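You operate a simulated robot arm through the tools that you are given. There is no shell and no other tool.

Carry out the task below with a simulated robot arm. There is one attempt and no reset: what you move stays moved.

## Task
Fetch the yellow soap and set it on the top of the shoe rack. Then put the wax box on the top of the shoe rack away on the middle shelf of the shoe rack. Then take the grey sock ball from the teal shelf and leave it on the top of the low wall. Then put the green sock ball in the orange bowl. Then take the teal-band cup and put it on the end of the picnic table by the washer. Then fetch the grey-cap carton and stand it on the white tray. Then take the blue soap and put it in the steel tub. Then pull the glass-lid washer drawer open. Do these in the order given. Set down upright: wax box, teal-band cup, grey-cap carton.

The check looks at the end state, three seconds after you hand in, the way a careful person would. Anything else that was tipped, shoved, dropped, spilled or broken makes it a failure. A push-on lid holds only when it is set on centred and level and pressed home; a screw cap is set on level and turned clockwise until tight.

## Robot
A 7-joint arm with a two-finger parallel gripper on a trunk, on a base that drives. Base frame: it is fixed to the floor where the robot stands at the start and does not move with it; the origin is under the middle of the robot, x ahead of it, y to its left, z up; the surface under the hand at the start is at about z = 860. Readings come in mm, rad, newtons and seconds.
With the tool pointing down near the work surface it reaches from about 300 to 660 mm from the robot's upright axis, wherever it stands. Its first joint turns from -2.897 to 2.897 rad. Places, roughly: blue soap (9x6x4 cm) [-4000, -1300, 800]; end of the picnic table by the washer [-2500, 1400, 800]; glass-lid washer drawer [-2800, 1800, 900]; green sock ball (8x7x6 cm) [-1000, -2000, 300]; grey sock ball (8x7x6 cm) [-900, -1900, 300]; grey-cap carton [-3250, -2250, 250]; middle shelf of the shoe rack [600, -1300, 400]; orange bowl (20x19x9 cm) [400, 500, 300]; steel tub (35x35x24 cm) [-4400, 3100, 1100]; teal-band cup (6x6x6 cm) [-3100, -1900, 800]; top of the low wall (366x20 cm) [-2840, -3880, 880]; top of the shoe rack [600, -1300, 900]; wax box [750, -1500, 1000]; white tray (17x13x4 cm) [300, 1200, 900]; yellow soap (9x6x4 cm) [700, -100, 900]. Payload 1.57 kg.
Tool frame: the origin (TCP) lies between the finger pads and is the grasp point; the fingertips stand 30 mm ahead of it; z points along the fingers, y is the line along which they close. Largest opening 80 mm; finger width 17, thickness 12; the body of the gripper, 40 by 82 mm, starts 80 mm behind the TCP.
Orientation is that of the tool frame in the base frame, as a unit quaternion [x, y, z, w]. With the fingers straight down and closing along the base's y, the tool's x points along the base's -x, its y along +y and its z along -z.

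## Interface
- The arm moves only by the tool arm_command. Its argument "rows" is a list that holds one entry, the list of rows, each a list of 7 numbers: the shift along the tool's x, y, z in units of 30 mm (1.0 is 30 mm), then the turn, a rotation vector about the tool's x, y, z in units of 8 degrees (1.0 is 8 degrees), then the gripper command, from -1 (shut) to 1 (fully open), values between in proportion. In form: [[[dx, dy, dz, rx, ry, rz, fingers], ...]]. A call has 1 to 20 rows; each row shifts and turns the commanded pose from where the row before left it, along the tool's axes as they then stand. A call with a number of a shift or a turn outside -1 to 1 is refused whole. A row lasts 0.2 s, in which the tool goes at most 50 mm and 0.15 rad; a call with a longer step from one row to the next is refused whole, and so is a gripper value outside its range. A pose out of reach is approached as far as the arm can. The call stops where the force on the tool passes 40 N (or 10 N more than at its start, if that is more) or the arm is blocked; 0.2 s more then pass. Each finger travels about 72 mm/s and halts on what it meets, pressing with about 36 N; the grip force reading is that of the motor and also rises with nothing between the fingers. The clock runs only during rows and for 0.2 s after the last one: add rows that do not move to give the fingers time. The reply holds the time, the measured pose of the TCP, the force on the tool along the base axes, the opening and the grip force, in the units named above and with some noise, with the torque about the TCP (base axes, N m) and any sound that the robot's microphone picked up.
- Cameras (640 x 400 px; columns grow to the right, rows downward): "scene" is now at [253.7, 24.3, 1256.9]; the picture's right is [0.27, -0.96, 0.00], its down [-0.58, -0.16, -0.80] and it looks along [0.77, 0.22, -0.60] (base axes); focal length 214 px, centre (320, 200). "wrist" rides on the gripper at [72, -7, -122] in the tool frame; the picture's right is [0.09, 1.00, 0.00], its down [-0.84, 0.08, -0.54] and it looks along [-0.54, 0.05, 0.84] (tool axes); focal length 238 px, centre (320, 200). There is no depth. A picture from a camera that has moved, and an enlarged one, comes with that camera's place and axes in the base frame and with its lens.
- get_image(camera): a new picture of that camera. The clock stands still meanwhile.
- raise_lower(by): slides the trunk up (or, below 0, down) by that many mm; the arm and the scene camera ride with it, the base frame stays. It gives what a move gives, with no picture.
- steer(legs): drives the robot by 1 to 6 legs, each [ahead, left, turn to the left] in mm, mm and rad, along the robot's own axes; the way and the turn of a leg run together, so that a leg with both is an arc; at most 1500 mm and 3.142 rad a leg. The arm and the cameras ride along, it lands a little off, and it stops where it bumps. It gives what a move gives.
- pan_tilt(pan, tilt): turns the head with the scene camera to pan (to the left, within 1.501 rad either way) and tilt (down, from -0.506 to 1.204), counted from straight ahead of the robot. It gives what a move gives.
- enlarge(camera, box): a new picture of the part [left, top, right, bottom] of that camera's present view, enlarged. The clock stands still meanwhile.
- hand_in(): hands the job in; it is judged then, once.

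Places have to be worked out from the pictures, the camera data and where the tool is seen. Open the gripper and draw the arm clear of the work before you hand the job in, unless the task says otherwise.

The tools are called as a command line: name --argument value ..., lists and objects as JSON in quotes. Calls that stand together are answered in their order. arm_command: Moves the arm, as the interface text tells. Its arguments: {"type":"object","properties":{"rows":{"type":"array","items":{"type":"array","items":{"type":"array","items":{"type":"number"}}}}},"required":["rows"]} The other tools are called the same way: raise_lower (by) slides the trunk up or down; steer (legs) drives the base; pan_tilt (pan, tilt) turns the head that bears the scene camera; get_image (camera) takes a picture; enlarge (camera, box) takes an enlarged picture of a part of a camera's view; hand_in () hands the job in.

At the start:

```text
t: 0.0
position: [461.3, 70.0, 1139.4]
tcp_rot: [0.0, 1.0, 0.0, 0.0]
contact_force: [-0.2, 0.0, 0.7]
torque: [0.03, 0.0, 0.02]
finger_gap: 80.0
grasp_force: 0.0
trunk travel left (down, up): [-475.0, 515.0]
robot x, y, heading: [-2.2, 0.4, -0.002]
head pan, tilt: [0.276, 0.642]
```

scene: 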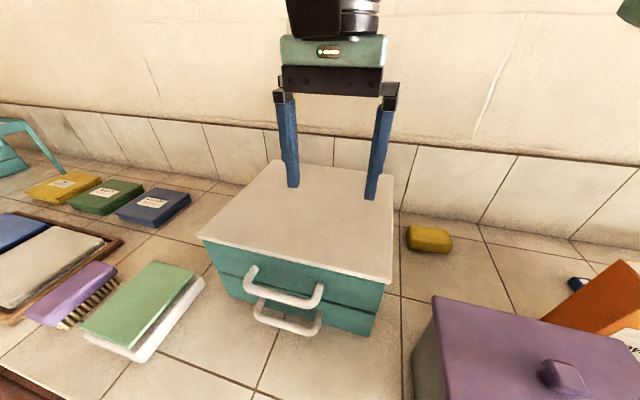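
wrist: 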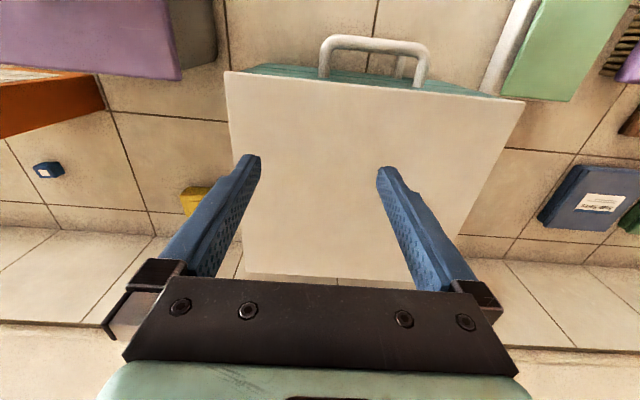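

The yellow soap shows at about [660, -126, 880] from the scene picture. I first look around with the head to learn the layout before moving.

pan_tilt --pan -0.6 --tilt 0.6

get_image --camera "scene"

pan_tilt --pan -1.4 --tilt 0.5

get_image --camera "scene"

pan_tilt --pan 1.3 --tilt 0.5

get_image --camera "scene"

```text
t: 1.2
position: [460.8, 69.6, 1139.5]
tcp_rot: [0.0, 1.0, -0.001, 0.001]
contact_force: [-0.5, -0.6, 1.1]
torque: [-0.02, -0.01, -0.04]
finger_gap: 79.8
grasp_force: 0.1
trunk travel left (down, up): [-475.0, 515.0]
robot x, y, heading: [2.2, 1.5, -0.0]
head pan, tilt: [-0.6, 0.6]
```

```text
taken
camera scene: at [242.9, -49.3, 1260.6], right [-0.56, -0.83, 0.0], down [-0.47, 0.32, -0.83], along [0.68, -0.47, -0.56], focal length 214 px, centre (320, 200)
```

scene: 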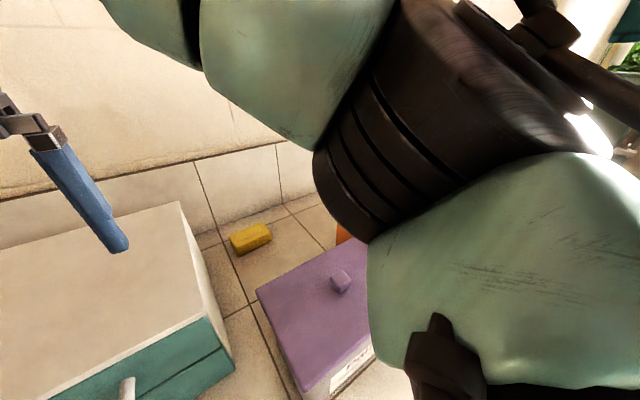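

```text
t: 2.3
position: [461.1, 69.9, 1139.9]
tcp_rot: [0.0, 1.0, 0.0, 0.0]
contact_force: [-0.8, -0.6, -0.3]
torque: [-0.02, 0.01, 0.01]
finger_gap: 80.1
grasp_force: 0.1
trunk travel left (down, up): [-475.0, 515.0]
robot x, y, heading: [0.4, 2.5, -0.0]
head pan, tilt: [-1.4, 0.499]
```

```text
taken
camera scene: at [185.5, -89.0, 1269.7], right [-0.99, -0.17, 0.0], down [-0.08, 0.47, -0.88], along [0.15, -0.86, -0.48], focal length 214 px, centre (320, 200)
```

scene: 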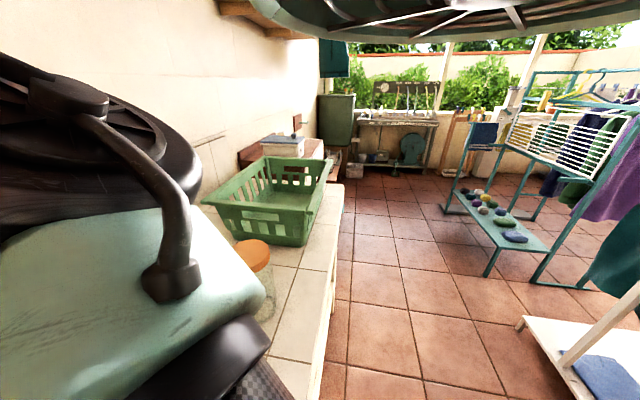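

```text
t: 4.7
position: [460.8, 69.4, 1139.0]
tcp_rot: [0.001, 1.0, 0.0, 0.0]
contact_force: [0.7, -0.6, 0.2]
torque: [0.01, 0.03, 0.02]
finger_gap: 80.2
grasp_force: 0.1
trunk travel left (down, up): [-475.0, 515.0]
robot x, y, heading: [0.9, 1.6, -0.0]
head pan, tilt: [1.3, 0.499]
```

```text
taken
camera scene: at [194.3, 88.3, 1269.7], right [0.96, -0.27, 0.0], down [-0.13, -0.46, -0.88], along [0.23, 0.85, -0.48], focal length 214 px, centre (320, 200)
```

scene: 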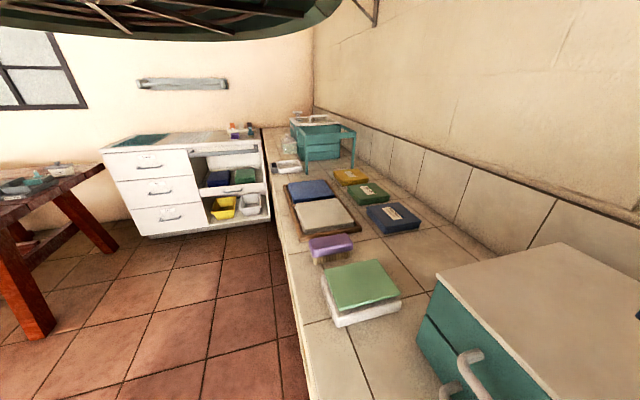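

The soap sits between the white-topped drawer box and the purple box, near the wall. I slide the base to the right so that the soap is straight ahead, then look again.

steer --legs '[[0, -130, 0]]'

pan_tilt --pan 0.0 --tilt 0.8

get_image --camera "scene"

get_image --camera "wrist"

```text
t: 6.0
position: [460.3, -57.1, 1140.2]
tcp_rot: [0.0, 1.0, 0.0, 0.0]
contact_force: [0.1, -0.6, -0.1]
torque: [0.02, 0.0, 0.05]
finger_gap: 79.9
grasp_force: 0.0
trunk travel left (down, up): [-475.0, 515.0]
robot x, y, heading: [0.6, -130.0, -0.003]
head pan, tilt: [1.3, 0.499]
```

```text
t: 7.5
position: [459.9, -57.5, 1139.9]
tcp_rot: [0.0, 1.0, 0.0, -0.001]
contact_force: [-0.2, 0.1, 0.3]
torque: [-0.01, -0.01, -0.02]
finger_gap: 79.9
grasp_force: 0.1
trunk travel left (down, up): [-475.0, 515.0]
robot x, y, heading: [1.1, -122.8, -0.001]
head pan, tilt: [0.0, 0.799]
```

```text
taken
camera scene: at [250.6, -126.8, 1243.7], right [0.0, -1.0, 0.0], down [-0.72, 0.0, -0.7], along [0.7, 0.0, -0.72], focal length 214 px, centre (320, 200)
```

scene: 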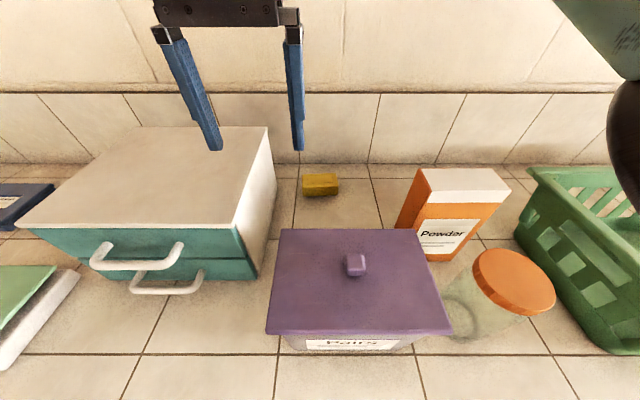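

```text
taken
camera wrist: at [388.3, -64.8, 1260.3], right [-0.09, 1.0, 0.0], down [0.84, 0.08, 0.54], along [0.54, 0.05, -0.84], focal length 238 px, centre (320, 200)
```

wrist: 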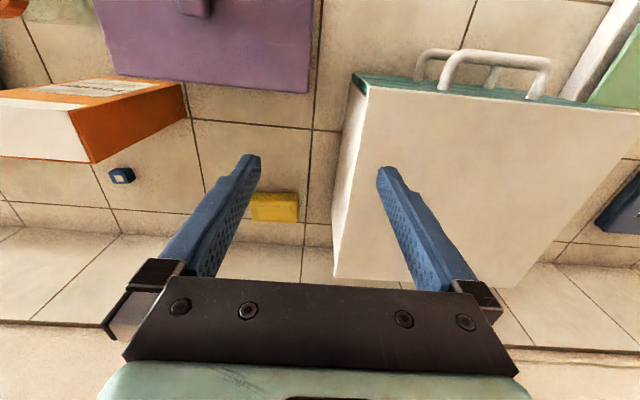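

The soap is at about [657, -127, 880], axis-aligned with its 9 cm side along y, so I need to close along x. I move over it at height and turn the hand by 90°.

arm_command --rows '[[[-0.82, -0.29, 0.5, 0, 0, 0, 1], [-0.82, -0.29, 0.5, 0, 0, 0, 1], [-0.82, -0.29, 0.5, 0, 0, 0, 1], [-0.82, -0.29, 0.5, 0, 0, 0, 1], [-0.82, -0.29, 0.5, 0, 0, 0, 1], [-0.82, -0.29, 0.5, 0, 0, 0, 1], [-0.82, -0.29, 0.5, 0, 0, 0, 1], [-0.82, -0.29, 0.5, 0, 0, 0, 1], [0, 0, 0, 0, 0, 0.9375, 1], [0, 0, 0, 0, 0, 0.9375, 1], [0, 0, 0, 0, 0, 0.9375, 1], [0, 0, 0, 0, 0, 0.9375, 1], [0, 0, 0, 0, 0, 0.9375, 1], [0, 0, 0, 0, 0, 0.9375, 1], [0, 0, 0, 0, 0, 0.9375, 1], [0, 0, 0, 0, 0, 0.9375, 1], [0, 0, 0, 0, 0, 0.9375, 1], [0, 0, 0, 0, 0, 0.9375, 1], [0, 0, 0, 0, 0, 0.9375, 1], [0, 0, 0, 0, 0, 0.9375, 1]]]'

get_image --camera "wrist"

get_image --camera "scene"

```text
t: 11.7
position: [643.1, -128.0, 1017.5]
tcp_rot: [0.708, 0.707, 0.0, 0.001]
contact_force: [-0.3, 0.3, 0.3]
torque: [-0.01, 0.01, 0.03]
finger_gap: 80.1
grasp_force: 0.1
out of reach, approached as far as the arm can: row 8
trunk travel left (down, up): [-475.0, 515.0]
robot x, y, heading: [1.6, -126.7, 0.005]
head pan, tilt: [0.0, 0.799]
```

```text
taken
camera wrist: at [636.3, -56.4, 1138.9], right [1.0, 0.09, 0.0], down [0.08, -0.84, 0.54], along [0.05, -0.54, -0.84], focal length 238 px, centre (320, 200)
```

wrist: 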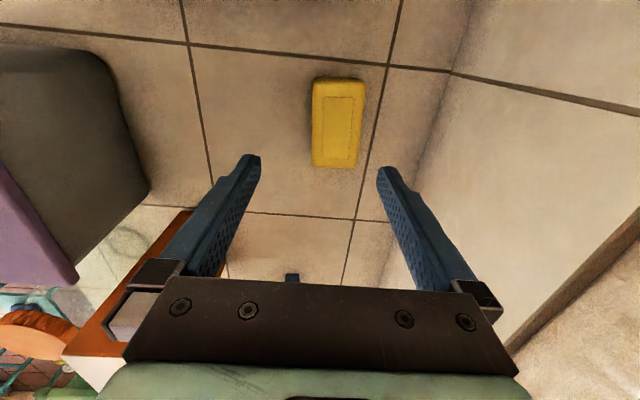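

```text
taken
camera scene: at [250.6, -126.9, 1243.7], right [0.0, -1.0, 0.0], down [-0.72, 0.0, -0.7], along [0.7, 0.0, -0.72], focal length 214 px, centre (320, 200)
```

scene: 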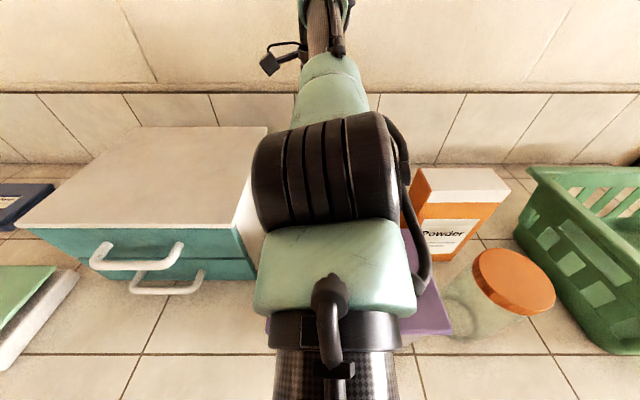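

The arm ran out of reach about 17 mm short in x. The wrist view puts the soap about 17 mm ahead and 12 mm left of the tool, so I drive the base ahead a little.

steer --legs '[[35, 0, 0]]'

get_image --camera "wrist"

```text
t: 12.5
position: [679.5, -129.4, 1017.6]
tcp_rot: [0.707, 0.707, -0.001, -0.001]
contact_force: [-0.2, 0.4, -0.2]
torque: [0.0, 0.02, 0.01]
finger_gap: 79.9
grasp_force: 0.1
trunk travel left (down, up): [-475.0, 515.0]
robot x, y, heading: [34.4, -129.8, -0.0]
head pan, tilt: [0.0, 0.799]
```

```text
taken
camera wrist: at [672.0, -56.8, 1138.3], right [1.0, 0.09, 0.0], down [0.08, -0.84, 0.54], along [0.05, -0.54, -0.84], focal length 238 px, centre (320, 200)
```

wrist: 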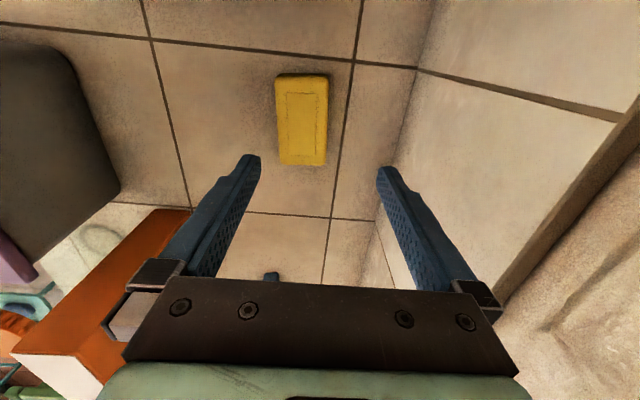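

The soap's centre is now at about [660, -118] against the tool at [679.5, -129.4]. I correct, descend to grasp height and close.

arm_command --rows '[[[0.19, -0.33, 0.7, 0, 0, 0, 1], [0.19, -0.33, 0.7, 0, 0, 0, 1], [0, 0, 0.7, 0, 0, 0, 1], [0, 0, 0.7, 0, 0, 0, 1], [0, 0, 0.7, 0, 0, 0, 1], [0, 0, 0.68, 0, 0, 0, 1], [0, 0, 0, 0, 0, 0, 1]]]'

get_image --camera "wrist"

```text
t: 14.3
position: [671.4, -136.1, 950.2]
tcp_rot: [0.716, 0.696, 0.031, 0.042]
contact_force: [0.0, 0.9, -0.3]
torque: [-0.05, 0.02, 0.02]
finger_gap: 80.0
grasp_force: 0.0
out of reach, approached as far as the arm can: row 1
trunk travel left (down, up): [-475.0, 515.0]
robot x, y, heading: [34.7, -128.3, -0.001]
head pan, tilt: [0.0, 0.799]
stopped in row 7: the arm was blocked; the commanded pose is now the measured one
```

```text
taken
camera wrist: at [652.7, -61.9, 1069.5], right [0.99, 0.07, 0.1], down [0.0, -0.83, 0.56], along [0.12, -0.56, -0.82], focal length 238 px, centre (320, 200)
```

wrist: 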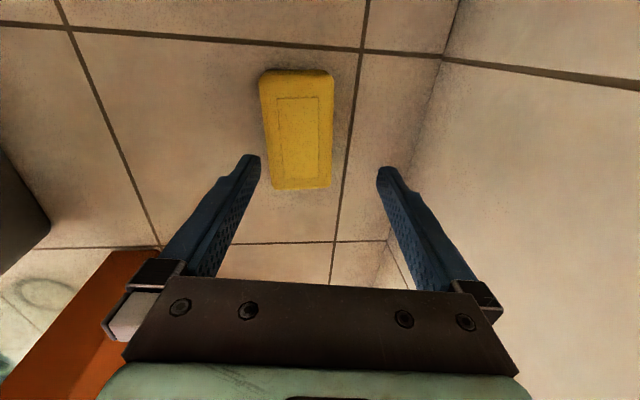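

The arm was blocked with the tool slightly tilted; I look at the scene to see whether a link touches something.

get_image --camera "scene"

```text
taken
camera scene: at [276.4, -130.4, 1245.3], right [0.0, -1.0, 0.0], down [-0.71, 0.0, -0.7], along [0.7, 0.0, -0.71], focal length 214 px, centre (320, 200)
```

scene: 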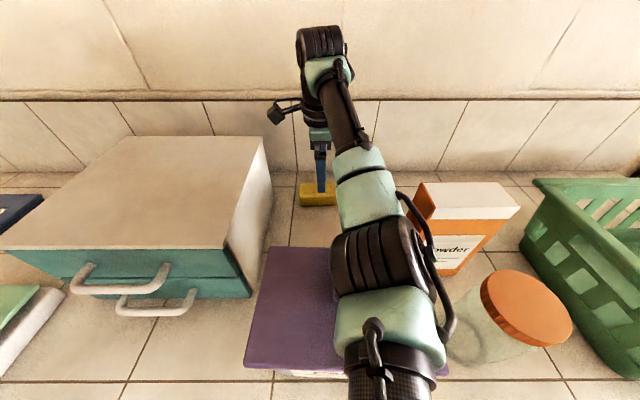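

The arm's elbow has swung out over the purple box, which may be what blocks it. I lift the tool straight back up and level it before checking the purple box.

enlarge --camera "scene" --box '[200, 200, 480, 400]'

```text
2.00 times, centred on (340, 300) of scene
camera zoom: at [276.4, -130.4, 1245.3], right [0.0, -1.0, 0.0], down [-0.71, 0.0, -0.7], along [0.7, 0.0, -0.71], focal length 429 px, centre (280, 0)
```

zoom: 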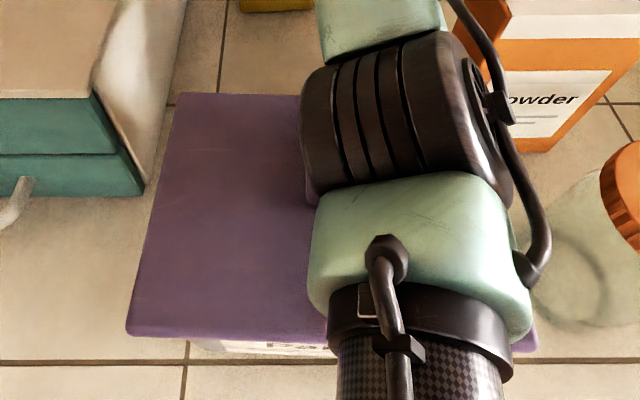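

The elbow is right above the knob of the purple box, likely touching it. I lift.

arm_command --rows '[[[0, 0, -0.8, 0, 0, 0, 1], [0, 0, -0.8, 0, 0, 0, 1], [0, 0, -0.8, 0, 0, 0, 1], [0, 0, -0.8, 0, 0, 0, 1], [0, 0, 0, 0, 0, 0, 1]]]'

get_image --camera "scene"

```text
t: 15.5
position: [666.7, -127.0, 1027.9]
tcp_rot: [0.712, 0.701, 0.019, 0.032]
contact_force: [0.5, 0.0, -0.1]
torque: [-0.02, -0.01, 0.01]
finger_gap: 79.8
grasp_force: 0.1
trunk travel left (down, up): [-475.0, 515.0]
robot x, y, heading: [35.2, -130.1, -0.008]
head pan, tilt: [0.0, 0.799]
```

```text
taken
camera scene: at [285.9, -128.3, 1243.6], right [0.0, -1.0, 0.0], down [-0.72, 0.0, -0.7], along [0.7, 0.0, -0.72], focal length 214 px, centre (320, 200)
```

scene: 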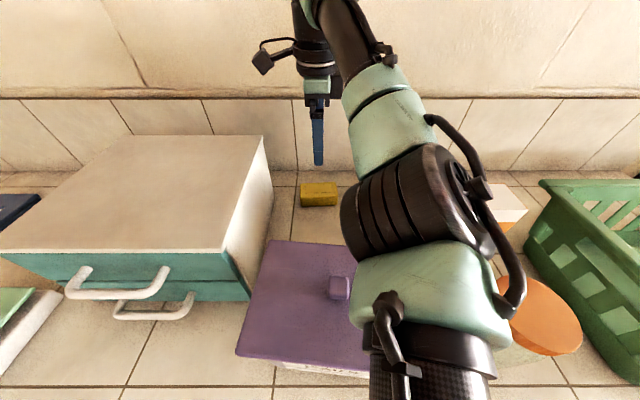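

The purple box looks turned by a few degrees by the elbow; I will have to straighten it. First I raise the trunk so that the whole arm clears it, then look.

raise_lower --by 200

get_image --camera "scene"

```text
t: 17.7
position: [666.6, -127.3, 1227.6]
tcp_rot: [0.714, 0.699, 0.02, 0.031]
contact_force: [0.0, 0.3, 0.2]
torque: [0.04, 0.0, 0.0]
finger_gap: 80.1
grasp_force: 0.0
trunk travel left (down, up): [-675.0, 315.0]
robot x, y, heading: [36.8, -129.3, 0.002]
head pan, tilt: [0.0, 0.799]
```

```text
taken
camera scene: at [285.7, -128.3, 1443.7], right [0.0, -1.0, 0.0], down [-0.72, 0.0, -0.7], along [0.7, 0.0, -0.72], focal length 214 px, centre (320, 200)
```

scene: 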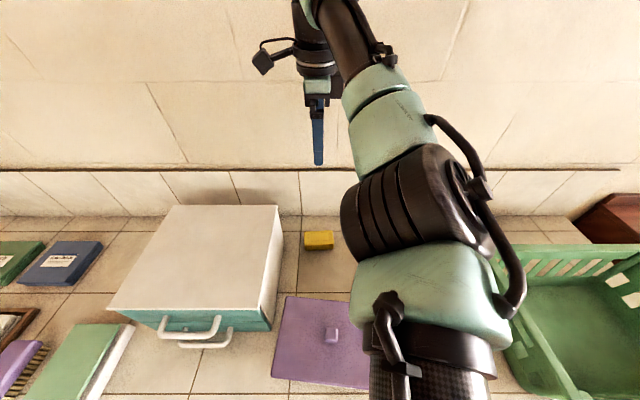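

The arm is clear. I level the hand and pull the arm back toward the robot to see the purple box completely.

arm_command --rows '[[[0, 0, 0, 0.516, 0.112, -0.152, 1], [0, -1, 0, 0, 0, 0, 1], [0, -1, 0, 0, 0, 0, 1], [0, -1, 0, 0, 0, 0, 1], [0, -1, 0, 0, 0, 0, 1], [0, -1, 0, 0, 0, 0, 1], [0, -1, 0, 0, 0, 0, 1], [0, 0, 0, 0, 0, 0, 1]]]'

get_image --camera "scene"

get_image --camera "wrist"

```text
t: 19.5
position: [485.7, -127.0, 1229.6]
tcp_rot: [0.706, 0.708, 0.0, 0.001]
contact_force: [-0.1, -0.5, 0.1]
torque: [-0.05, -0.02, -0.01]
finger_gap: 80.1
grasp_force: 0.0
trunk travel left (down, up): [-675.0, 315.0]
robot x, y, heading: [34.4, -127.2, -0.0]
head pan, tilt: [0.0, 0.799]
```

```text
taken
camera scene: at [286.0, -128.2, 1443.6], right [0.0, -1.0, 0.0], down [-0.72, 0.0, -0.7], along [0.7, 0.0, -0.72], focal length 214 px, centre (320, 200)
```

scene: 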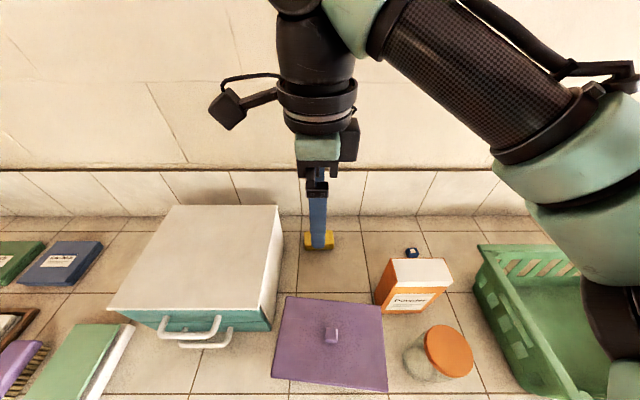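

```text
taken
camera wrist: at [478.1, -55.3, 1349.8], right [1.0, 0.09, 0.0], down [0.08, -0.84, 0.54], along [0.05, -0.54, -0.84], focal length 238 px, centre (320, 200)
```

wrist: 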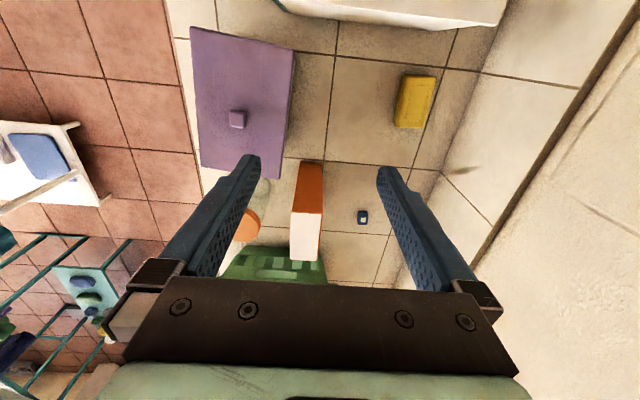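

The purple box centre moved from about [377, -170] to [379, -148] and turned about 5° clockwise. I zoom in to see whether the lid still sits square on the body.

enlarge --camera "scene" --box '[250, 270, 410, 400]'

pan_tilt --pan 0.0 --tilt 1.15

get_image --camera "scene"

```text
3.08 times, centred on (330, 335) of scene
camera zoom: at [286.0, -128.2, 1443.6], right [0.0, -1.0, 0.0], down [-0.72, 0.0, -0.7], along [0.7, 0.0, -0.72], focal length 660 px, centre (289, -215)
```

zoom: 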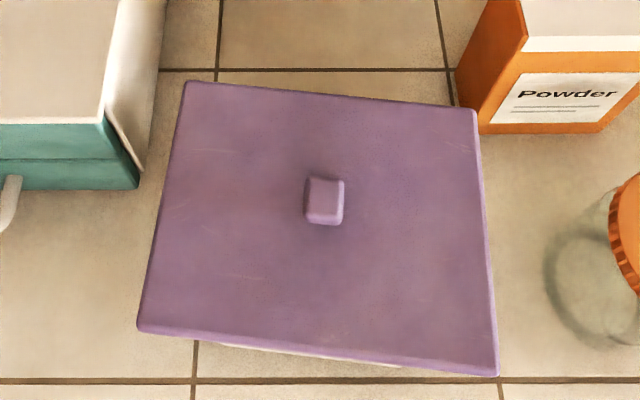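

```text
t: 20.3
position: [486.6, -126.0, 1228.9]
tcp_rot: [0.705, 0.709, 0.001, 0.001]
contact_force: [0.4, -0.7, 0.4]
torque: [-0.04, 0.0, -0.03]
finger_gap: 80.3
grasp_force: 0.0
trunk travel left (down, up): [-675.0, 315.0]
robot x, y, heading: [34.9, -127.8, -0.006]
head pan, tilt: [0.0, 1.15]
```

```text
taken
camera scene: at [264.6, -128.3, 1418.9], right [0.0, -1.0, 0.0], down [-0.91, 0.0, -0.41], along [0.41, 0.0, -0.91], focal length 214 px, centre (320, 200)
```

scene: 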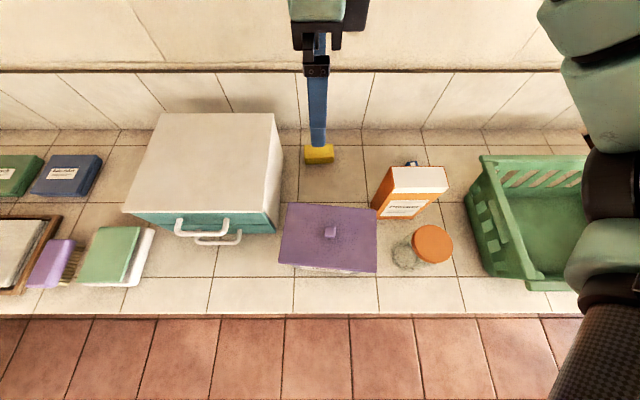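

The body turned with the lid by a small amount; I will nudge it back later with the closed fingers at its front-left. Now with the trunk higher I go over the soap again and check the elbow's clearance.

arm_command --rows '[[[0.043, 0.83, 0.6, 0, 0, 0, 1], [0.043, 0.83, 0.6, 0, 0, 0, 1], [0.043, 0.83, 0.6, 0, 0, 0, 1], [0.043, 0.83, 0.6, 0, 0, 0, 1], [0.043, 0.83, 0.6, 0, 0, 0, 1], [0.043, 0.83, 0.6, 0, 0, 0, 1], [0.043, 0.83, 0.6, 0, 0, 0, 1], [0, 0, 0, 0, 0, 0, 1]]]'

get_image --camera "scene"

get_image --camera "wrist"

```text
t: 22.1
position: [659.6, -118.4, 1101.7]
tcp_rot: [0.706, 0.708, 0.001, 0.001]
contact_force: [-0.2, 0.6, -0.9]
torque: [0.01, -0.03, -0.02]
finger_gap: 79.8
grasp_force: 0.0
trunk travel left (down, up): [-675.0, 315.0]
robot x, y, heading: [33.3, -127.6, -0.003]
head pan, tilt: [0.0, 1.15]
```

```text
taken
camera scene: at [264.2, -128.5, 1418.9], right [0.0, -1.0, 0.0], down [-0.91, 0.0, -0.41], along [0.41, 0.0, -0.91], focal length 214 px, centre (320, 200)
```

scene: 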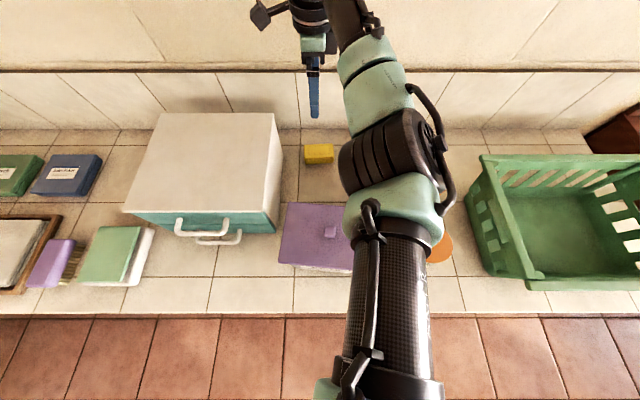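

```text
taken
camera wrist: at [651.7, -46.9, 1222.9], right [1.0, 0.1, 0.0], down [0.08, -0.84, 0.54], along [0.05, -0.54, -0.84], focal length 238 px, centre (320, 200)
```

wrist: 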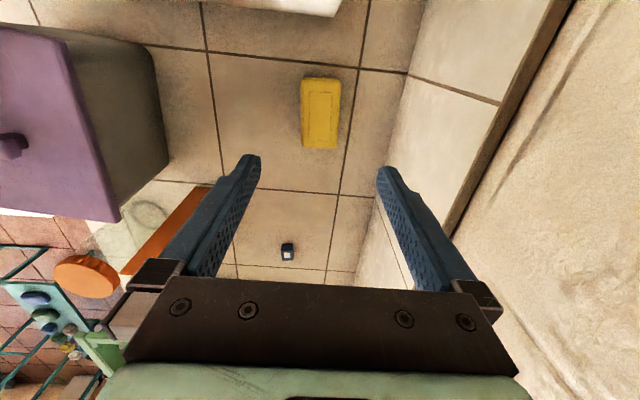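

The soap is directly below the tool within a couple of mm. I descend part of the way and check the elbow.

arm_command --rows '[[[0, -0.03, 0.8, 0, 0, 0, 1], [0, -0.03, 0.8, 0, 0, 0, 1], [0, 0, 0.8, 0, 0, 0, 1], [0, 0, 0.8, 0, 0, 0, 1], [0, 0, 0.8, 0, 0, 0, 1], [0, 0, 0, 0, 0, 0, 1]]]'

get_image --camera "scene"

get_image --camera "wrist"

```text
t: 23.5
position: [658.6, -118.6, 983.0]
tcp_rot: [0.706, 0.708, -0.001, 0.0]
contact_force: [-0.1, -0.4, 0.0]
torque: [0.03, -0.01, 0.03]
finger_gap: 80.1
grasp_force: 0.0
trunk travel left (down, up): [-675.0, 315.0]
robot x, y, heading: [35.3, -130.5, 0.002]
head pan, tilt: [0.0, 1.15]
```

```text
taken
camera scene: at [264.4, -128.4, 1418.9], right [0.0, -1.0, 0.0], down [-0.91, 0.0, -0.41], along [0.41, 0.0, -0.91], focal length 214 px, centre (320, 200)
```

scene: 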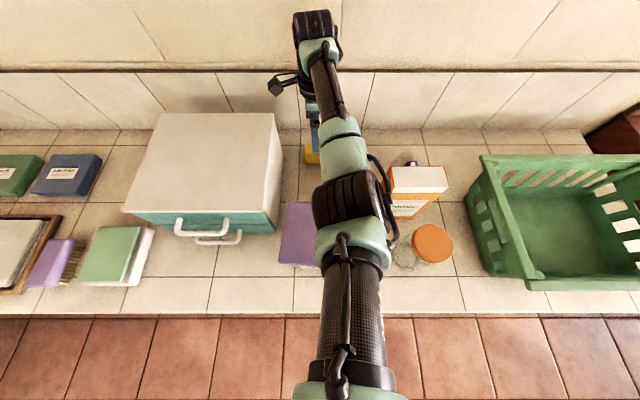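

```text
taken
camera wrist: at [651.3, -47.1, 1103.4], right [1.0, 0.1, 0.0], down [0.08, -0.84, 0.54], along [0.05, -0.54, -0.84], focal length 238 px, centre (320, 200)
```

wrist: 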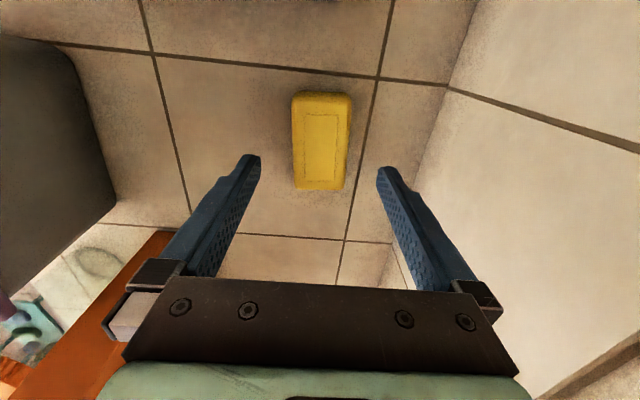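

By comparing apparent sizes, the elbow is now over 100 mm above the purple lid, so I continue down to z≈892 and close on the soap.

arm_command --rows '[[[0, -0.02, 0.76, 0, 0, 0, 1], [0, 0, 0.76, 0, 0, 0, 1], [0, 0, 0.76, 0, 0, 0, 1], [0, 0, 0.74, 0, 0, 0, 1], [0, 0, 0, 0, 0, 0, 1], [0, 0, 0, 0, 0, 0, -1], [0, 0, 0, 0, 0, 0, -1], [0, 0, 0, 0, 0, 0, -1], [0, 0, 0, 0, 0, 0, -1]]]'

get_image --camera "wrist"

get_image --camera "scene"

```text
t: 25.5
position: [661.4, -118.9, 889.2]
tcp_rot: [0.705, 0.709, 0.001, 0.001]
contact_force: [0.7, 0.2, -0.4]
torque: [0.09, 0.05, -0.01]
finger_gap: 51.7
grasp_force: 36.6
trunk travel left (down, up): [-675.0, 315.0]
robot x, y, heading: [37.1, -129.4, -0.005]
head pan, tilt: [0.0, 1.15]
```

```text
taken
camera wrist: at [653.3, -47.8, 1011.6], right [1.0, 0.1, 0.0], down [0.08, -0.84, 0.54], along [0.05, -0.54, -0.84], focal length 238 px, centre (320, 200)
```

wrist: 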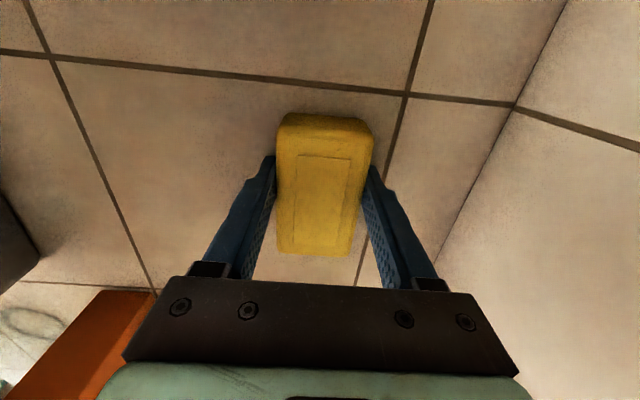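

```text
taken
camera scene: at [264.5, -128.3, 1418.9], right [0.0, -1.0, 0.0], down [-0.91, 0.0, -0.41], along [0.41, 0.0, -0.91], focal length 214 px, centre (320, 200)
```

scene: 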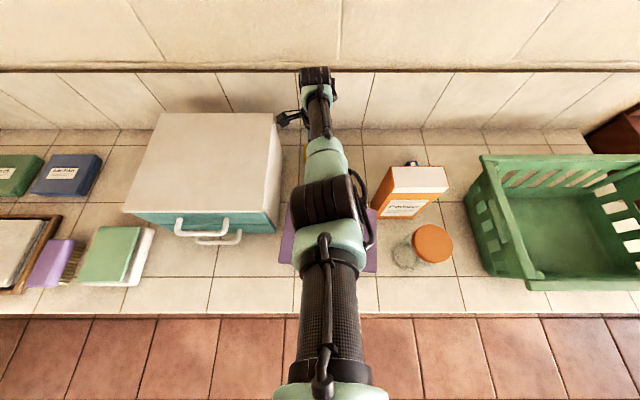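

The soap is gripped (51.7 mm). I lift it and draw the arm back.

arm_command --rows '[[[0, 0, -0.5, 0, 0, 0, -1], [0, 0, -0.9, 0, 0, 0, -1], [0, 0, -0.9, 0, 0, 0, -1], [0, 0, -0.9, 0, 0, 0, -1], [0, 0, -0.9, 0, 0, 0, -1], [0, 0, -0.9, 0, 0, 0, -1], [0, 0, -0.9, 0, 0, 0, -1], [0, 0, -0.9, 0, 0, 0, -1], [0, -0.6, -0.9, 0, 0, 0, -1], [0, -0.9, -0.9, 0, 0, 0, -1], [0, -0.9, -0.9, 0, 0, 0, -1], [0, -0.9, 0, 0, 0, 0, -1], [0, -0.9, 0, 0, 0, 0, -1], [0, -0.9, 0, 0, 0, 0, -1], [0, 0, 0, 0, 0, 0, -1]]]'

get_image --camera "scene"

get_image --camera "wrist"

```text
t: 28.7
position: [505.6, -118.5, 1174.3]
tcp_rot: [0.706, 0.708, 0.0, 0.0]
contact_force: [0.3, -0.2, -0.3]
torque: [-0.01, 0.04, 0.0]
finger_gap: 0.3
grasp_force: 21.1
trunk travel left (down, up): [-675.0, 315.0]
robot x, y, heading: [33.4, -129.6, -0.001]
head pan, tilt: [0.0, 1.15]
```

```text
taken
camera scene: at [264.8, -128.3, 1418.8], right [0.0, -1.0, 0.0], down [-0.91, 0.0, -0.41], along [0.41, 0.0, -0.91], focal length 214 px, centre (320, 200)
```

scene: 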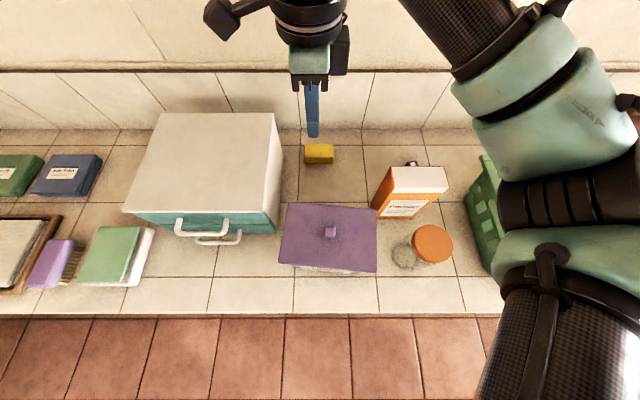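

```text
taken
camera wrist: at [498.5, -47.2, 1294.9], right [1.0, 0.09, 0.0], down [0.08, -0.84, 0.54], along [0.05, -0.54, -0.84], focal length 238 px, centre (320, 200)
```

wrist: 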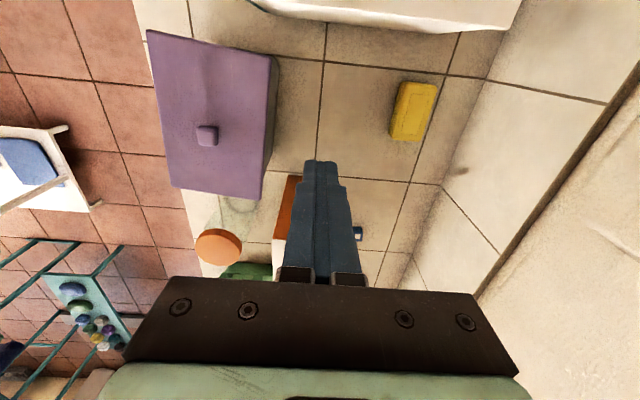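

The soap slipped out at lift-off and still lies at about [656, -121]. I return above it and will grasp more carefully, as low as possible, lifting slowly.

arm_command --rows '[[[0, 0.9, 0, 0, 0, 0, 1], [0, 0.9, 0, 0, 0, 0, 1], [0, 0.9, 0, 0, 0, 0, 1], [0, 0.9, 0, 0, 0, 0, 1], [0, 0.9, 0.5, 0, 0, 0, 1], [-0.08, 0.54, 0.9, 0, 0, 0, 1], [0, 0, 0.9, 0, 0, 0, 1], [0, 0, 0.9, 0, 0, 0, 1], [0, 0, 0.9, 0, 0, 0, 1], [0, 0, 0.9, 0, 0, 0, 1], [0, 0, 0.9, 0, 0, 0, 1], [0, 0, 0.9, 0, 0, 0, 1], [0, 0, 0.9, 0, 0, 0, 1], [0, 0, 0.7, 0, 0, 0, 1], [0, 0, 0, 0, 0, 0, 1]]]'

get_image --camera "wrist"

```text
t: 31.9
position: [657.9, -120.1, 924.1]
tcp_rot: [0.706, 0.708, 0.001, 0.0]
contact_force: [-0.2, -0.2, -0.9]
torque: [0.01, -0.01, 0.01]
finger_gap: 80.1
grasp_force: 0.0
trunk travel left (down, up): [-675.0, 315.0]
robot x, y, heading: [30.2, -131.8, 0.001]
head pan, tilt: [0.0, 1.15]
```

```text
taken
camera wrist: at [649.1, -48.7, 1045.2], right [1.0, 0.1, 0.0], down [0.08, -0.84, 0.54], along [0.05, -0.54, -0.84], focal length 238 px, centre (320, 200)
```

wrist: 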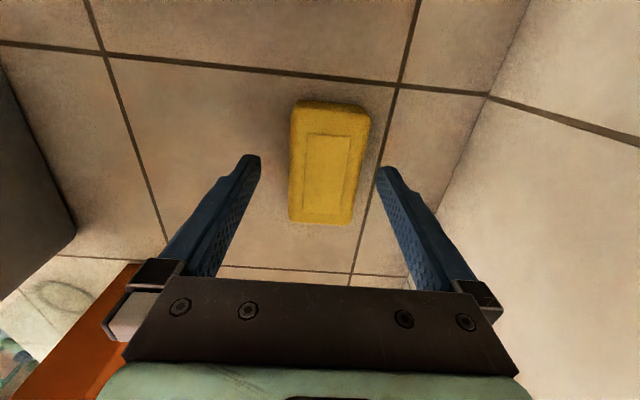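

The soap still lies between the fingers. I go down gently to touch-level and close, then check the grip before lifting.

arm_command --rows '[[[0, -0.03, 0.55, 0, 0, 0, 1], [0, 0, 0.5, 0, 0, 0, 1], [0, 0, 0.08, 0, 0, 0, 1], [0, 0, 0, 0, 0, 0, 1], [0, 0, 0, 0, 0, 0, -1], [0, 0, 0, 0, 0, 0, -1], [0, 0, 0, 0, 0, 0, -1], [0, 0, 0, 0, 0, 0, -1], [0, 0, 0, 0, 0, 0, -1]]]'

enlarge --camera "wrist" --box '[200, 80, 440, 280]'

```text
t: 33.9
position: [654.8, -119.8, 890.3]
tcp_rot: [0.706, 0.708, 0.001, 0.0]
contact_force: [-3.2, 0.6, 6.1]
torque: [0.02, 0.35, -0.01]
finger_gap: 51.7
grasp_force: 35.9
trunk travel left (down, up): [-675.0, 315.0]
robot x, y, heading: [35.6, -130.5, -0.004]
head pan, tilt: [0.0, 1.15]
```

```text
2.00 times, centred on (320, 180) of wrist
camera zoom: at [647.5, -48.3, 1011.0], right [1.0, 0.1, 0.0], down [0.08, -0.84, 0.54], along [0.05, -0.54, -0.84], focal length 477 px, centre (320, 240)
```

zoom: 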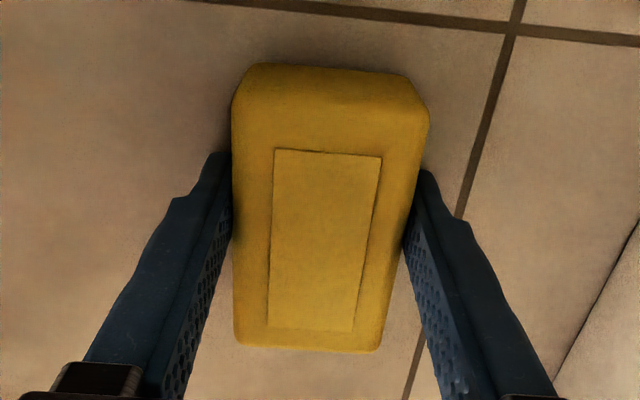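

The pads hold the soap's sides evenly. I lift very slowly and check the opening.

arm_command --rows '[[[0, 0, -0.1, 0, 0, 0, -1], [0, 0, -0.15, 0, 0, 0, -1], [0, 0, -0.2, 0, 0, 0, -1], [0, 0, -0.2, 0, 0, 0, -1], [0, 0, 0, 0, 0, 0, -1]]]'

enlarge --camera "wrist" --box '[200, 80, 440, 280]'

```text
t: 35.1
position: [656.2, -120.4, 910.3]
tcp_rot: [0.705, 0.709, 0.0, 0.0]
contact_force: [-0.9, 0.6, -2.0]
torque: [0.0, 0.01, -0.02]
finger_gap: 52.0
grasp_force: 35.5
trunk travel left (down, up): [-675.0, 315.0]
robot x, y, heading: [34.1, -130.6, 0.0]
head pan, tilt: [0.0, 1.15]
```

```text
2.00 times, centred on (320, 180) of wrist
camera zoom: at [649.0, -48.2, 1030.9], right [1.0, 0.1, 0.0], down [0.08, -0.84, 0.54], along [0.05, -0.54, -0.84], focal length 477 px, centre (320, 240)
```

zoom: 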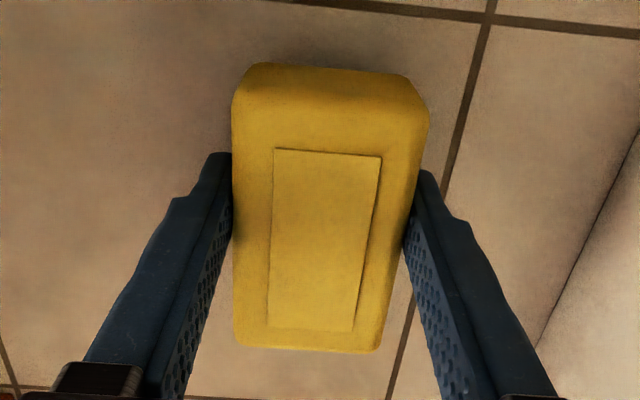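

The soap is now off the counter and held. I lift on slowly, then draw back gently.

arm_command --rows '[[[0, 0, -0.25, 0, 0, 0, -1], [0, 0, -0.35, 0, 0, 0, -1], [0, 0, -0.4, 0, 0, 0, -1], [0, 0, -0.4, 0, 0, 0, -1], [0, 0, -0.4, 0, 0, 0, -1], [0, 0, -0.4, 0, 0, 0, -1], [0, 0, -0.4, 0, 0, 0, -1], [0, 0, -0.4, 0, 0, 0, -1], [0, 0, -0.4, 0, 0, 0, -1], [0, 0, -0.4, 0, 0, 0, -1], [0, 0, -0.4, 0, 0, 0, -1], [0, 0, -0.4, 0, 0, 0, -1], [0, 0, -0.4, 0, 0, 0, -1], [0, 0, -0.4, 0, 0, 0, -1], [0, 0, -0.4, 0, 0, 0, -1], [0, 0, -0.4, 0, 0, 0, -1], [0, 0, -0.4, 0, 0, 0, -1], [0, 0, -0.4, 0, 0, 0, -1], [0, 0, -0.2, 0, 0, 0, -1], [0, 0, 0, 0, 0, 0, -1]]]'

get_image --camera "wrist"

```text
t: 39.3
position: [657.0, -118.9, 1125.2]
tcp_rot: [0.706, 0.709, 0.0, 0.001]
contact_force: [-0.3, 0.2, -1.9]
torque: [-0.03, -0.01, 0.01]
finger_gap: 51.8
grasp_force: 35.5
trunk travel left (down, up): [-675.0, 315.0]
robot x, y, heading: [36.8, -125.7, 0.0]
head pan, tilt: [0.0, 1.15]
```

```text
taken
camera wrist: at [648.2, -47.0, 1246.3], right [1.0, 0.1, 0.0], down [0.08, -0.84, 0.54], along [0.05, -0.54, -0.84], focal length 238 px, centre (320, 200)
```

wrist: 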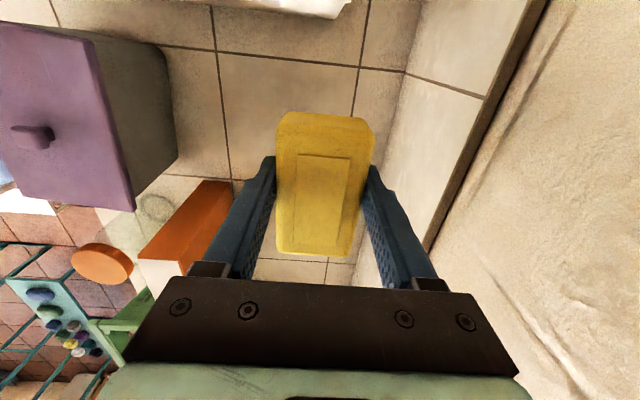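

The soap is held firmly. I draw the arm back slowly before driving.

arm_command --rows '[[[0, -0.2, -0.1, 0, 0, 0, -1], [0, -0.4, -0.2, 0, 0, 0, -1], [0, -0.45, -0.2, 0, 0, 0, -1], [0, -0.45, -0.2, 0, 0, 0, -1], [0, -0.45, -0.2, 0, 0, 0, -1], [0, -0.45, -0.2, 0, 0, 0, -1], [0, -0.45, -0.2, 0, 0, 0, -1], [0, -0.45, -0.2, 0, 0, 0, -1], [0, -0.45, -0.2, 0, 0, 0, -1], [0, -0.45, -0.2, 0, 0, 0, -1], [0, -0.45, -0.2, 0, 0, 0, -1], [0, -0.45, -0.2, 0, 0, 0, -1], [0, -0.45, -0.2, 0, 0, 0, -1], [0, -0.3, -0.1, 0, 0, 0, -1], [0, -0.15, 0, 0, 0, 0, -1], [0, 0, 0, 0, 0, 0, -1]]]'

pan_tilt --pan -1.2 --tilt 0.6

get_image --camera "scene"

```text
t: 42.7
position: [474.3, -121.2, 1202.8]
tcp_rot: [0.706, 0.708, 0.001, 0.001]
contact_force: [-0.1, 0.4, -1.7]
torque: [0.0, 0.01, -0.01]
finger_gap: 51.5
grasp_force: 35.8
trunk travel left (down, up): [-675.0, 315.0]
robot x, y, heading: [33.2, -127.0, -0.001]
head pan, tilt: [0.0, 1.15]
```

```text
t: 44.1
position: [473.5, -122.1, 1202.6]
tcp_rot: [0.706, 0.709, 0.0, 0.001]
contact_force: [-0.2, 0.6, -1.9]
torque: [0.01, 0.0, 0.02]
finger_gap: 51.6
grasp_force: 36.0
trunk travel left (down, up): [-675.0, 315.0]
robot x, y, heading: [35.9, -129.6, -0.001]
head pan, tilt: [-1.201, 0.6]
```

```text
taken
camera scene: at [237.0, -210.6, 1460.5], right [-0.93, -0.36, 0.0], down [-0.2, 0.53, -0.82], along [0.3, -0.77, -0.57], focal length 214 px, centre (320, 200)
```

scene: 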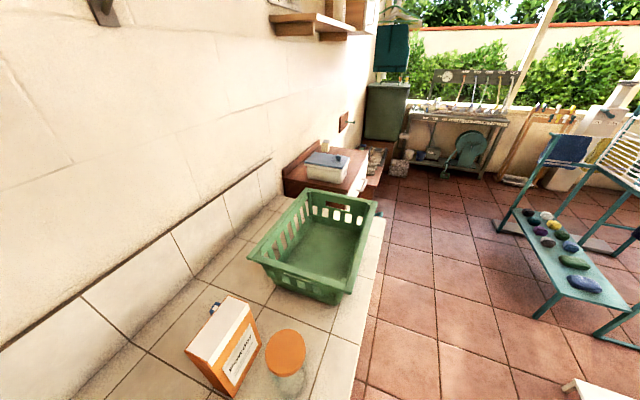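

Soap remains held. I zoom in on the shoe rack to see what stands on it.

enlarge --camera "scene" --box '[260, 90, 420, 220]'

```text
3.08 times, centred on (340, 155) of scene
camera zoom: at [237.0, -210.6, 1460.5], right [-0.93, -0.36, 0.0], down [-0.2, 0.53, -0.82], along [0.3, -0.77, -0.57], focal length 660 px, centre (258, 338)
```

zoom: 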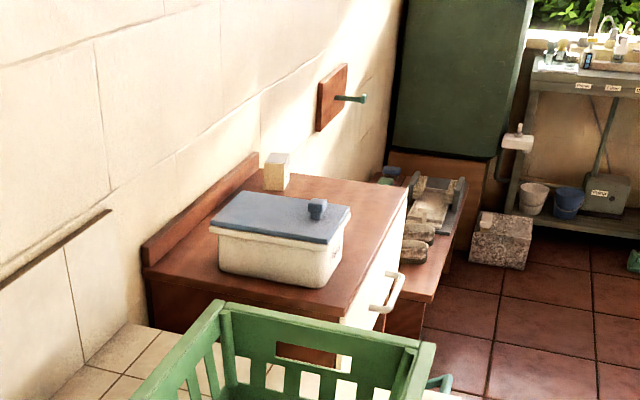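

The wax box is the small tan block at the back of the rack; a blue-lidded box stands in front of it. I strafe right to stand before the rack.

steer --legs '[[-20, 0, 0], [0, -1150, 0]]'

pan_tilt --pan 0.0 --tilt 0.7

get_image --camera "scene"

get_image --camera "wrist"

```text
t: 50.3
position: [451.0, -1262.6, 1203.9]
tcp_rot: [0.706, 0.708, 0.0, 0.001]
contact_force: [-0.3, 1.2, -1.5]
torque: [0.0, 0.01, -0.02]
finger_gap: 51.3
grasp_force: 36.1
trunk travel left (down, up): [-675.0, 315.0]
robot x, y, heading: [9.2, -1267.9, -0.008]
head pan, tilt: [-1.201, 0.6]
```

```text
t: 51.7
position: [451.6, -1263.2, 1202.5]
tcp_rot: [0.707, 0.707, 0.001, 0.001]
contact_force: [0.0, 0.6, -2.7]
torque: [0.03, 0.02, -0.02]
finger_gap: 51.7
grasp_force: 36.0
trunk travel left (down, up): [-675.0, 315.0]
robot x, y, heading: [8.1, -1273.1, -0.003]
head pan, tilt: [0.0, 0.7]
```

```text
taken
camera scene: at [267.2, -1270.5, 1451.9], right [0.0, -1.0, 0.0], down [-0.64, 0.0, -0.76], along [0.76, 0.0, -0.64], focal length 214 px, centre (320, 200)
```

scene: 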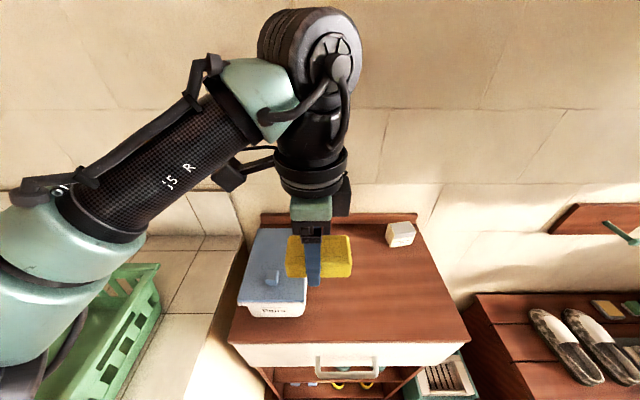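

```text
taken
camera wrist: at [443.7, -1191.7, 1323.9], right [1.0, 0.09, 0.0], down [0.08, -0.84, 0.54], along [0.05, -0.54, -0.84], focal length 238 px, centre (320, 200)
```

wrist: 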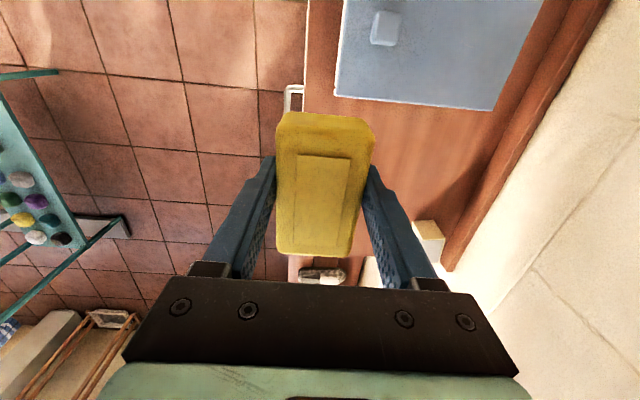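

The rack top spans about x 428–810, y −1062…−1617, with the blue-lidded "Pairs" box on the left and the wax box at about [731, −1535]. I drive nearer and right so that the free area in the middle is in easy reach.

steer --legs '[[0, -110, 0], [130, 0, 0]]'

get_image --camera "scene"

get_image --camera "wrist"

```text
t: 53.8
position: [584.6, -1372.7, 1203.9]
tcp_rot: [0.706, 0.708, 0.0, 0.0]
contact_force: [-0.4, 0.0, -2.5]
torque: [-0.02, 0.01, 0.01]
finger_gap: 51.8
grasp_force: 36.2
trunk travel left (down, up): [-675.0, 315.0]
robot x, y, heading: [146.4, -1377.7, -0.006]
head pan, tilt: [0.0, 0.7]
```

```text
taken
camera scene: at [399.9, -1380.1, 1451.8], right [0.0, -1.0, 0.0], down [-0.64, 0.0, -0.76], along [0.76, 0.0, -0.64], focal length 214 px, centre (320, 200)
```

scene: 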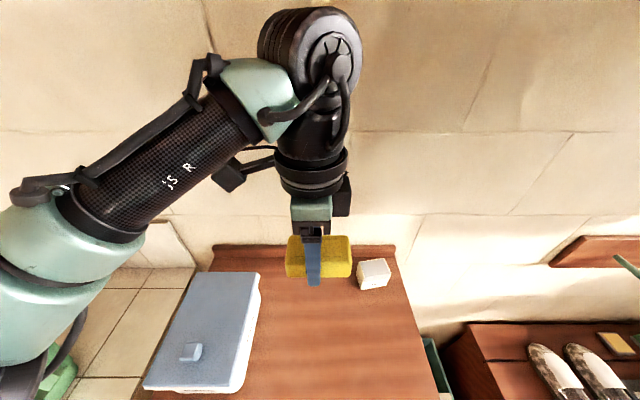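

```text
taken
camera wrist: at [576.2, -1301.0, 1323.8], right [1.0, 0.1, 0.0], down [0.08, -0.84, 0.54], along [0.05, -0.54, -0.84], focal length 238 px, centre (320, 200)
```

wrist: 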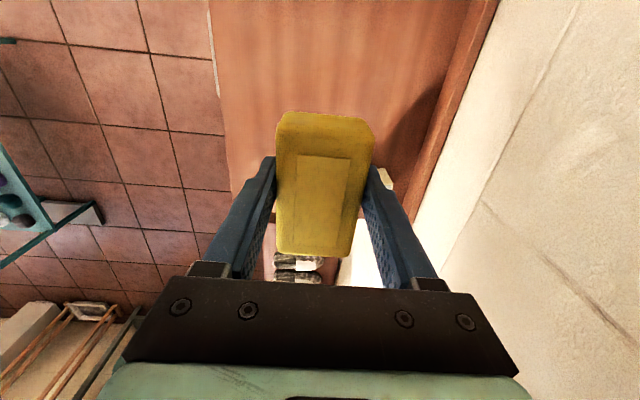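

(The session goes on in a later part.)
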